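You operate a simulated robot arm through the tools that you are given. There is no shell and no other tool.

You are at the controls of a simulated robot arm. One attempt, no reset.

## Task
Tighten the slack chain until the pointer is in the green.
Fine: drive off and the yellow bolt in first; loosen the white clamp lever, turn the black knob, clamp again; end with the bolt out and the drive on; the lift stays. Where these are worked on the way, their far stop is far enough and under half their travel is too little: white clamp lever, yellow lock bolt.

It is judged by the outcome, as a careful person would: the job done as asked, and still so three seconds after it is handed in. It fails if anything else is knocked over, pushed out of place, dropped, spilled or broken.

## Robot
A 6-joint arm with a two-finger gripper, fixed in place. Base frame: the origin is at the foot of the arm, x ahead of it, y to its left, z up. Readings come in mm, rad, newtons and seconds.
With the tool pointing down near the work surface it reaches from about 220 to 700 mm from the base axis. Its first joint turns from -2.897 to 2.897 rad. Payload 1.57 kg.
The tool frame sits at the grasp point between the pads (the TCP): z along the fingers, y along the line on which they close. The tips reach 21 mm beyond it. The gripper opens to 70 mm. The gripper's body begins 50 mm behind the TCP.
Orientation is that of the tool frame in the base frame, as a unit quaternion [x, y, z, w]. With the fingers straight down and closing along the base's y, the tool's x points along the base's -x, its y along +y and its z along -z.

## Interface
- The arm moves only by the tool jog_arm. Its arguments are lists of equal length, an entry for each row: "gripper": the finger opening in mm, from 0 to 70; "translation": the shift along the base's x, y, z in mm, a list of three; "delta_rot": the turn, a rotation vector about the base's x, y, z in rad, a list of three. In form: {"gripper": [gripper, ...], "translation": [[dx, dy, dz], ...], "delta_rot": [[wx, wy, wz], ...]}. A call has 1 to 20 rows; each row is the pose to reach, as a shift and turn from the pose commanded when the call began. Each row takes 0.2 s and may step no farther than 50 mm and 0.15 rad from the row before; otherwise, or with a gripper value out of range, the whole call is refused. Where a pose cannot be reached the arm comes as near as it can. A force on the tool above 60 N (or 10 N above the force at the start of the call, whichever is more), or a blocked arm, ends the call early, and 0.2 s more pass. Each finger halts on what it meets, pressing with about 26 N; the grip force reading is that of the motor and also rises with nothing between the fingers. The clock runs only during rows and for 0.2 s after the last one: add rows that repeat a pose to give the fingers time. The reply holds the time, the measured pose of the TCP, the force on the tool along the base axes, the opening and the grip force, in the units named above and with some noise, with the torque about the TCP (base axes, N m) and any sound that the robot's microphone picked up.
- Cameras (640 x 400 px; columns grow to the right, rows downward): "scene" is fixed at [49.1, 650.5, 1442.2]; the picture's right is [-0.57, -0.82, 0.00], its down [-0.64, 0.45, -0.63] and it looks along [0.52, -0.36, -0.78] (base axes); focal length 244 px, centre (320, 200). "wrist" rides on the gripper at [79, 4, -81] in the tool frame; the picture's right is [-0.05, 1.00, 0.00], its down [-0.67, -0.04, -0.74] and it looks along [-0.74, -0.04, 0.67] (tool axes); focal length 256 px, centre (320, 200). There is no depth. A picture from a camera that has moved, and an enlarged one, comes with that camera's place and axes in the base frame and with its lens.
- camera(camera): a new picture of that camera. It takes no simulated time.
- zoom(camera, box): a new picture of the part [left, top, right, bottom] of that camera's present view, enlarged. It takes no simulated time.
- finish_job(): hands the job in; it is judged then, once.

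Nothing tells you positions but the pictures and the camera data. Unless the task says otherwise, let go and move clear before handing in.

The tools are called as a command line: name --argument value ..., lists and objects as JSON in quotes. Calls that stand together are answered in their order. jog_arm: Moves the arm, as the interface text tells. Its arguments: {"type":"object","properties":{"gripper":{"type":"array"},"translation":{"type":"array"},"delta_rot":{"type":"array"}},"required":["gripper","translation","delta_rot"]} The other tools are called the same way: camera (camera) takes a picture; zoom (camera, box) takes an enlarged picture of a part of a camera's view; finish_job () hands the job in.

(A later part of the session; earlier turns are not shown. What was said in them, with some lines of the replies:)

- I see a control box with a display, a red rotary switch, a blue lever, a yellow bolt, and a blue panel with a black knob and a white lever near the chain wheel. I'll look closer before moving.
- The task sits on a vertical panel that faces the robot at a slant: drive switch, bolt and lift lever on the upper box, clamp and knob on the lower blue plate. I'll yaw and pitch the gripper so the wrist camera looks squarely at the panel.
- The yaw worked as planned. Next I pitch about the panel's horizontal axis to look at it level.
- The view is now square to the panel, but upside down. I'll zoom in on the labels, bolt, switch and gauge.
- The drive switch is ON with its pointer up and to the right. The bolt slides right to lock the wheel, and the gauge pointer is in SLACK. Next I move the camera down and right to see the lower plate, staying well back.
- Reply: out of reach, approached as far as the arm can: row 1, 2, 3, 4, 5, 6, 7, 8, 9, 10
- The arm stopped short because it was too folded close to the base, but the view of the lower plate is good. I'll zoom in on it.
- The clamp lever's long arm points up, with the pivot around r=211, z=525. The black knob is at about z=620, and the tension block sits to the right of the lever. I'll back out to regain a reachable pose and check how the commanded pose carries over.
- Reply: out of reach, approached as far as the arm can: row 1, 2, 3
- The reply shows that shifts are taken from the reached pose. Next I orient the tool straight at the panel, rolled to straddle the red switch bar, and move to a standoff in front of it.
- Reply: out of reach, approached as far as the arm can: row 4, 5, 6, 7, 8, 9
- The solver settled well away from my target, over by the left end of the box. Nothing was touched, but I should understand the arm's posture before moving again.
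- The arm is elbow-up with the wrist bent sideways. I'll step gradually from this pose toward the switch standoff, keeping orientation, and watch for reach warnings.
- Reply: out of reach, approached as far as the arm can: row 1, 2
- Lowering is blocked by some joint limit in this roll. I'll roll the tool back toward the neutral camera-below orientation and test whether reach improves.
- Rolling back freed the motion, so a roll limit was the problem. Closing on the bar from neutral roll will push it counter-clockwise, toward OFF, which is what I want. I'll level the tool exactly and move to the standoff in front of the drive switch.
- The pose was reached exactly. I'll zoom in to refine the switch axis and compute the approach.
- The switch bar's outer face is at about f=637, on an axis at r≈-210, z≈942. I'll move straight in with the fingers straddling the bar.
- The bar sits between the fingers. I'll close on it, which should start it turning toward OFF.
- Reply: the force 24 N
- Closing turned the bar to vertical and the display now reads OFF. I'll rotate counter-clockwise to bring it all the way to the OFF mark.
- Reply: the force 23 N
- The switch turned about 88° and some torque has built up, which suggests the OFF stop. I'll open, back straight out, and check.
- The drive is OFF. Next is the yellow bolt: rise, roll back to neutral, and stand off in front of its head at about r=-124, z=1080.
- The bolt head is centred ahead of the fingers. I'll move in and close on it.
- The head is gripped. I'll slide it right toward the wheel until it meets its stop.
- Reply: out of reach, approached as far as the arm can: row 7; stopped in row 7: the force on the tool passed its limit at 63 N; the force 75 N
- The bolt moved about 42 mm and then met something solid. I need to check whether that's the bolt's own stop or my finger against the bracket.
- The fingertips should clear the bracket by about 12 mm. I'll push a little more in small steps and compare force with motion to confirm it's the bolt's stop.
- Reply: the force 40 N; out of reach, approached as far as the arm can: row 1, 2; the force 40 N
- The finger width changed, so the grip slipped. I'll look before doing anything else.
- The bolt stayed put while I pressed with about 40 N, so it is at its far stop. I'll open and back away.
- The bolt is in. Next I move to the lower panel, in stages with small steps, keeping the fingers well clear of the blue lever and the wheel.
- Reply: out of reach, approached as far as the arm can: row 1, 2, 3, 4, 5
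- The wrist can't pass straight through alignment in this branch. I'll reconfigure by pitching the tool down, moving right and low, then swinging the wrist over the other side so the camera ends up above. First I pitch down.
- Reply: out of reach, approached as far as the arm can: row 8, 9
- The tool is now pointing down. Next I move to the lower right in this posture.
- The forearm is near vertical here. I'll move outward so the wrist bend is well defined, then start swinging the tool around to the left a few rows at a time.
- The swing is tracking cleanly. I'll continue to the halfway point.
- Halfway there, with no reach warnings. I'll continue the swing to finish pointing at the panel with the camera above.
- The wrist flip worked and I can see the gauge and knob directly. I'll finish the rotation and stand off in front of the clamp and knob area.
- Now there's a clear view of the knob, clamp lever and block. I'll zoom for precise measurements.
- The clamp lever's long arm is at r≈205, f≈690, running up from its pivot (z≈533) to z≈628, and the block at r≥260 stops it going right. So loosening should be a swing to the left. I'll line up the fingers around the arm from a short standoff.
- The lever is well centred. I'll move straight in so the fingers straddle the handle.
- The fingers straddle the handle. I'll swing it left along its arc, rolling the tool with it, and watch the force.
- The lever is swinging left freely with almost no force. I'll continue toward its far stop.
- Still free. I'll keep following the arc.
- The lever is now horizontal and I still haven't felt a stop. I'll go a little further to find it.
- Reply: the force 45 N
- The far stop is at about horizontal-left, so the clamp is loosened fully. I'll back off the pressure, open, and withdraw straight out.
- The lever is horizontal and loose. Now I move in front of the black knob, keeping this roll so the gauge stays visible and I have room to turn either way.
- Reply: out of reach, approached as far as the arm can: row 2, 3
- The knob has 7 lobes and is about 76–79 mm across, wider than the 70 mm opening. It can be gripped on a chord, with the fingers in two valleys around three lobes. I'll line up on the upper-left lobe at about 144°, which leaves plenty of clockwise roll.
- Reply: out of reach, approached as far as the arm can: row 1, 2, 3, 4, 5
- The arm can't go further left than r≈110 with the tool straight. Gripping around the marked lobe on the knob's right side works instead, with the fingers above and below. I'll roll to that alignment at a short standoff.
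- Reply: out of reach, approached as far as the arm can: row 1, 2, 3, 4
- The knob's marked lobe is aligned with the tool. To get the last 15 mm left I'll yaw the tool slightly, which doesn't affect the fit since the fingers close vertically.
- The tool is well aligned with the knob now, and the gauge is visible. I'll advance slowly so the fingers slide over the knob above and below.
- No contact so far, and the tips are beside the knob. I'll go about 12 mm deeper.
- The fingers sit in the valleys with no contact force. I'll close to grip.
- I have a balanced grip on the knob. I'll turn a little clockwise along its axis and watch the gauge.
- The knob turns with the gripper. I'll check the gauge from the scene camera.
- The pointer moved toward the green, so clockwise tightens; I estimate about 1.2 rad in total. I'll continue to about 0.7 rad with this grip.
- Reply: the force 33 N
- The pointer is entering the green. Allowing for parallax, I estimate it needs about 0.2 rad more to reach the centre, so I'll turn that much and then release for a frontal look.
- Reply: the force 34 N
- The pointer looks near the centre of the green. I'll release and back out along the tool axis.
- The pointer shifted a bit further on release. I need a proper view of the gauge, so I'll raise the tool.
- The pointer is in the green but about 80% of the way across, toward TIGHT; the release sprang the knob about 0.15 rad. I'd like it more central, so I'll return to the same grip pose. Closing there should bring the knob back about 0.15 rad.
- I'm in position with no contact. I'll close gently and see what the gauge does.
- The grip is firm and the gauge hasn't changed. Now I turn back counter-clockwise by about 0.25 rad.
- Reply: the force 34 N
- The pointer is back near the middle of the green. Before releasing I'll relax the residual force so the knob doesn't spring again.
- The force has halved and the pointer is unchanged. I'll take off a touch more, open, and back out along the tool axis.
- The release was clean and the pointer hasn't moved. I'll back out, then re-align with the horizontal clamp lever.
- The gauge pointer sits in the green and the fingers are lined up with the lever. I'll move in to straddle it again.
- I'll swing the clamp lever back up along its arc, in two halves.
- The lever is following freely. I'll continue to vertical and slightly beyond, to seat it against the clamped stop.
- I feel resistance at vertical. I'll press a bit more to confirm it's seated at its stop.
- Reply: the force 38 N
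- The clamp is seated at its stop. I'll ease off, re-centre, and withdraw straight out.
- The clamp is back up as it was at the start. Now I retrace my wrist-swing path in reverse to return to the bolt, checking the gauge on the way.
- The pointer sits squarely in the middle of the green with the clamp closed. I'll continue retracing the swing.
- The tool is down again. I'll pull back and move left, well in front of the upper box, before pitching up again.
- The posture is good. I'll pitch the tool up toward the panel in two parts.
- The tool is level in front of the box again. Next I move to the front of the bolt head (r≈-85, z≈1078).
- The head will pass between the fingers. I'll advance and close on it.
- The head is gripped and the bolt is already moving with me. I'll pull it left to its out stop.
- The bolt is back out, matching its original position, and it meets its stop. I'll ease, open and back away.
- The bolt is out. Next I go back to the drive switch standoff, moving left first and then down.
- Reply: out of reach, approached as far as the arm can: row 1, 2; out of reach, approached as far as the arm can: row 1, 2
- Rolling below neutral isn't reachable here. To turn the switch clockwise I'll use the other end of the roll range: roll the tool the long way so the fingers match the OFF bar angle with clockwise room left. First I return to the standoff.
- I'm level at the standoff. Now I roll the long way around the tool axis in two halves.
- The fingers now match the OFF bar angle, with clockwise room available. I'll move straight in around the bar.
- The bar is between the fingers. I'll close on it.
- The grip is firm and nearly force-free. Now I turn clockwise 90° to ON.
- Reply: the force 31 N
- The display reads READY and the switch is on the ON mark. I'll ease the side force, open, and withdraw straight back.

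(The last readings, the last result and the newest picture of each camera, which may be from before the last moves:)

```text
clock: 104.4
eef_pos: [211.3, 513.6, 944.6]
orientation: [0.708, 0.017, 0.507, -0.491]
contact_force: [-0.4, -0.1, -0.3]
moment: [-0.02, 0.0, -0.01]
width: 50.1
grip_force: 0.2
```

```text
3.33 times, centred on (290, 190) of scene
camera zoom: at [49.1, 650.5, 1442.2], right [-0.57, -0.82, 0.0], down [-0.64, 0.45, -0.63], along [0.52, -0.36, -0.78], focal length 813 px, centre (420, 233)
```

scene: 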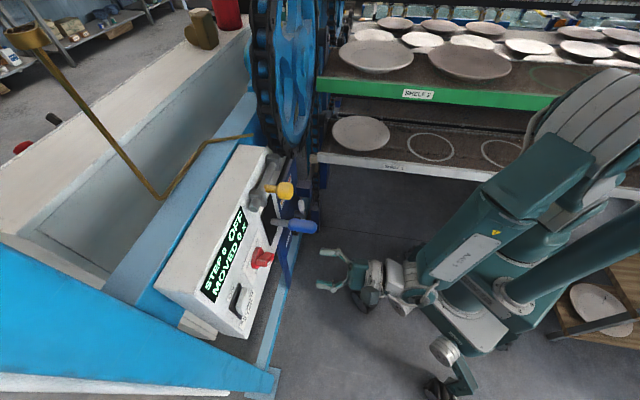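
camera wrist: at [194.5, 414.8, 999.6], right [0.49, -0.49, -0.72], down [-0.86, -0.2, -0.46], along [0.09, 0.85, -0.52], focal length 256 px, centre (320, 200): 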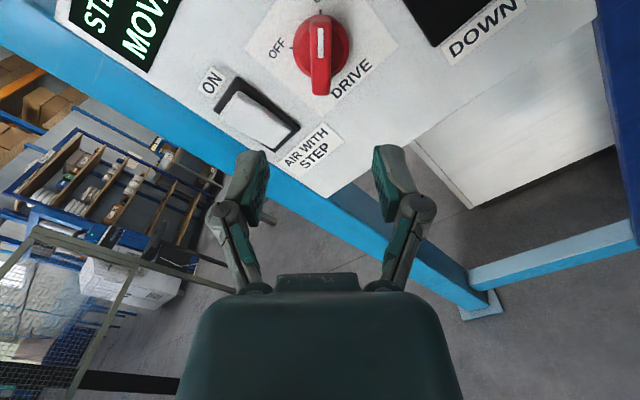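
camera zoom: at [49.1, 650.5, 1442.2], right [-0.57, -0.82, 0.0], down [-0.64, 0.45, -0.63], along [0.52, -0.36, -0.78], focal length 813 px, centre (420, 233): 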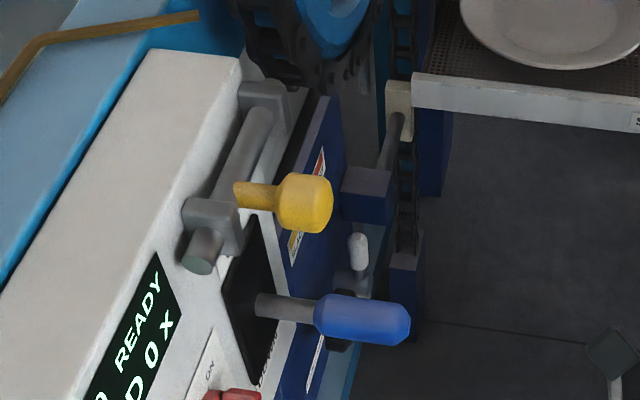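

Everything reads as wanted: READY, drive ON, bolt out, clamp up, lift lever untouched. For a last gauge check I'll roll the camera back to where it could see the gauge from here.

jog_arm --gripper '[50, 30, 20, 20, 20, 20, 20, 20, 20, 20, 20]' --translation '[[-2, -2, 0], [-4, -4, 0], [-6, -6, 0], [-8, -8, 0], [-10, -10, 0], [-10, -10, 0], [-10, -10, 0], [-10, -10, 0], [-10, -10, 0], [-10, -10, 0], [-10, -10, 0]]' --delta_rot '[[-0.1006, -0.1006, 0], [-0.2012, -0.2012, 0], [-0.3019, -0.3019, 0], [-0.4025, -0.4025, 0], [-0.5031, -0.5031, 0], [-0.6037, -0.6037, 0], [-0.7043, -0.7043, 0], [-0.805, -0.805, 0], [-0.9056, -0.9056, 0], [-1.0062, -1.0062, 0], [-1.1068, -1.1068, 0]]'

camera --camera "wrist"

zoom --camera "wrist" --box '[320, 200, 440, 280]'

```text
clock: 106.8
eef_pos: [202.5, 502.0, 943.3]
orientation: [0.494, 0.51, 0.704, 0.014]
contact_force: [0.6, 0.0, 0.1]
moment: [-0.01, 0.01, -0.01]
width: 20.0
grip_force: 0.1
```

```text
taken
camera wrist: at [105.6, 483.8, 1000.7], right [0.51, -0.51, 0.7], down [-0.2, -0.86, -0.47], along [0.84, 0.1, -0.54], focal length 256 px, centre (320, 200)
```

wrist: 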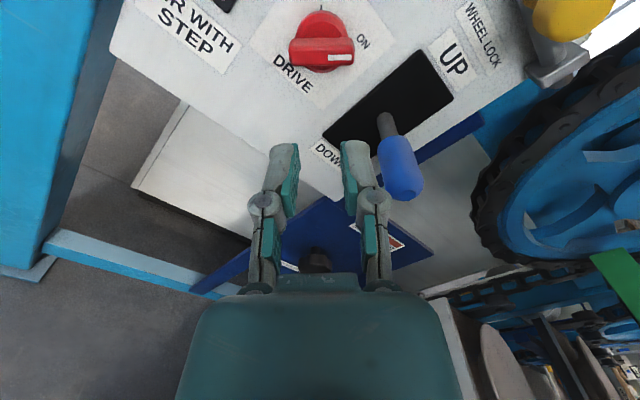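

```text
5.00 times, centred on (380, 240) of wrist
camera zoom: at [105.6, 483.8, 1000.7], right [0.51, -0.51, 0.7], down [-0.2, -0.86, -0.47], along [0.84, 0.1, -0.54], focal length 1280 px, centre (20, 0)
```

zoom: 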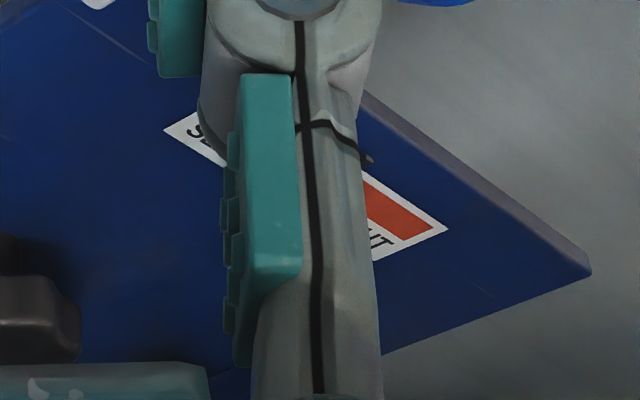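

A finger hides the gauge, so I'll open the gripper to see past it.

jog_arm --gripper '[50, 70, 70]' --translation '[[0, 0, 0], [0, 0, 0], [0, 0, 0]]' --delta_rot '[[0, 0, 0], [0, 0, 0], [0, 0, 0]]'

zoom --camera "wrist" --box '[320, 200, 440, 280]'

camera --camera "scene"

```text
clock: 107.6
eef_pos: [202.1, 503.5, 942.8]
orientation: [0.494, 0.51, 0.704, 0.014]
contact_force: [-0.1, 0.4, -0.3]
moment: [0.01, -0.01, 0.02]
width: 70.2
grip_force: 0.1
```

```text
5.00 times, centred on (380, 240) of wrist
camera zoom: at [105.8, 483.7, 1000.9], right [0.51, -0.51, 0.69], down [-0.2, -0.86, -0.47], along [0.83, 0.1, -0.54], focal length 1280 px, centre (20, 0)
```

zoom: 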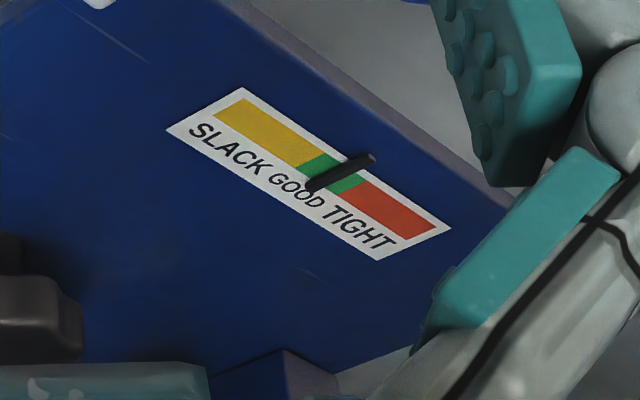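

```text
taken
```

scene: 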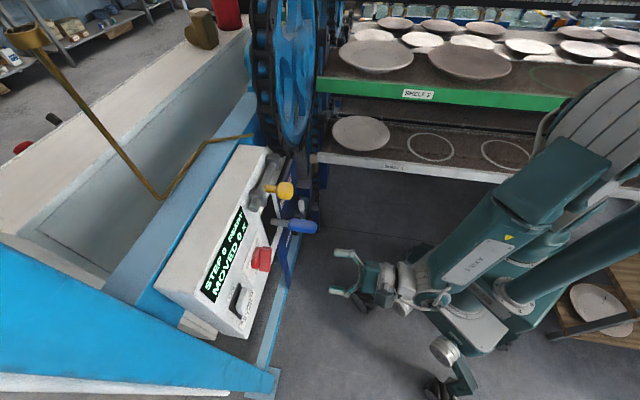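

The pointer is in the middle of the green. The clamp is closed, the bolt is out, the drive is on (READY) and the lift lever is untouched. The gripper is open and well clear, so I'm handing the job in.

finish_job

```text
The job is handed in.
```

The chain is tightened and the pointer sits in the middle of the green. I've handed the job in; no result has come back yet.

- **Lock-out:** I turned the drive off first. Then I slid the yellow bolt in until it met its far stop.
- **Tensioning:** I swung the white clamp lever to its far stop and turned the black knob clockwise. My first release let the knob spring slightly toward TIGHT, so I regripped it, turned it back to centre and closed the clamp against its stop.
- **Restored:** The bolt is back out at its original position. The drive is on and the display reads READY.
- **Lift lever:** I never touched it, and it looks unchanged.

I saw nothing knocked over or moved out of place. The gripper is open and clear of the panel.
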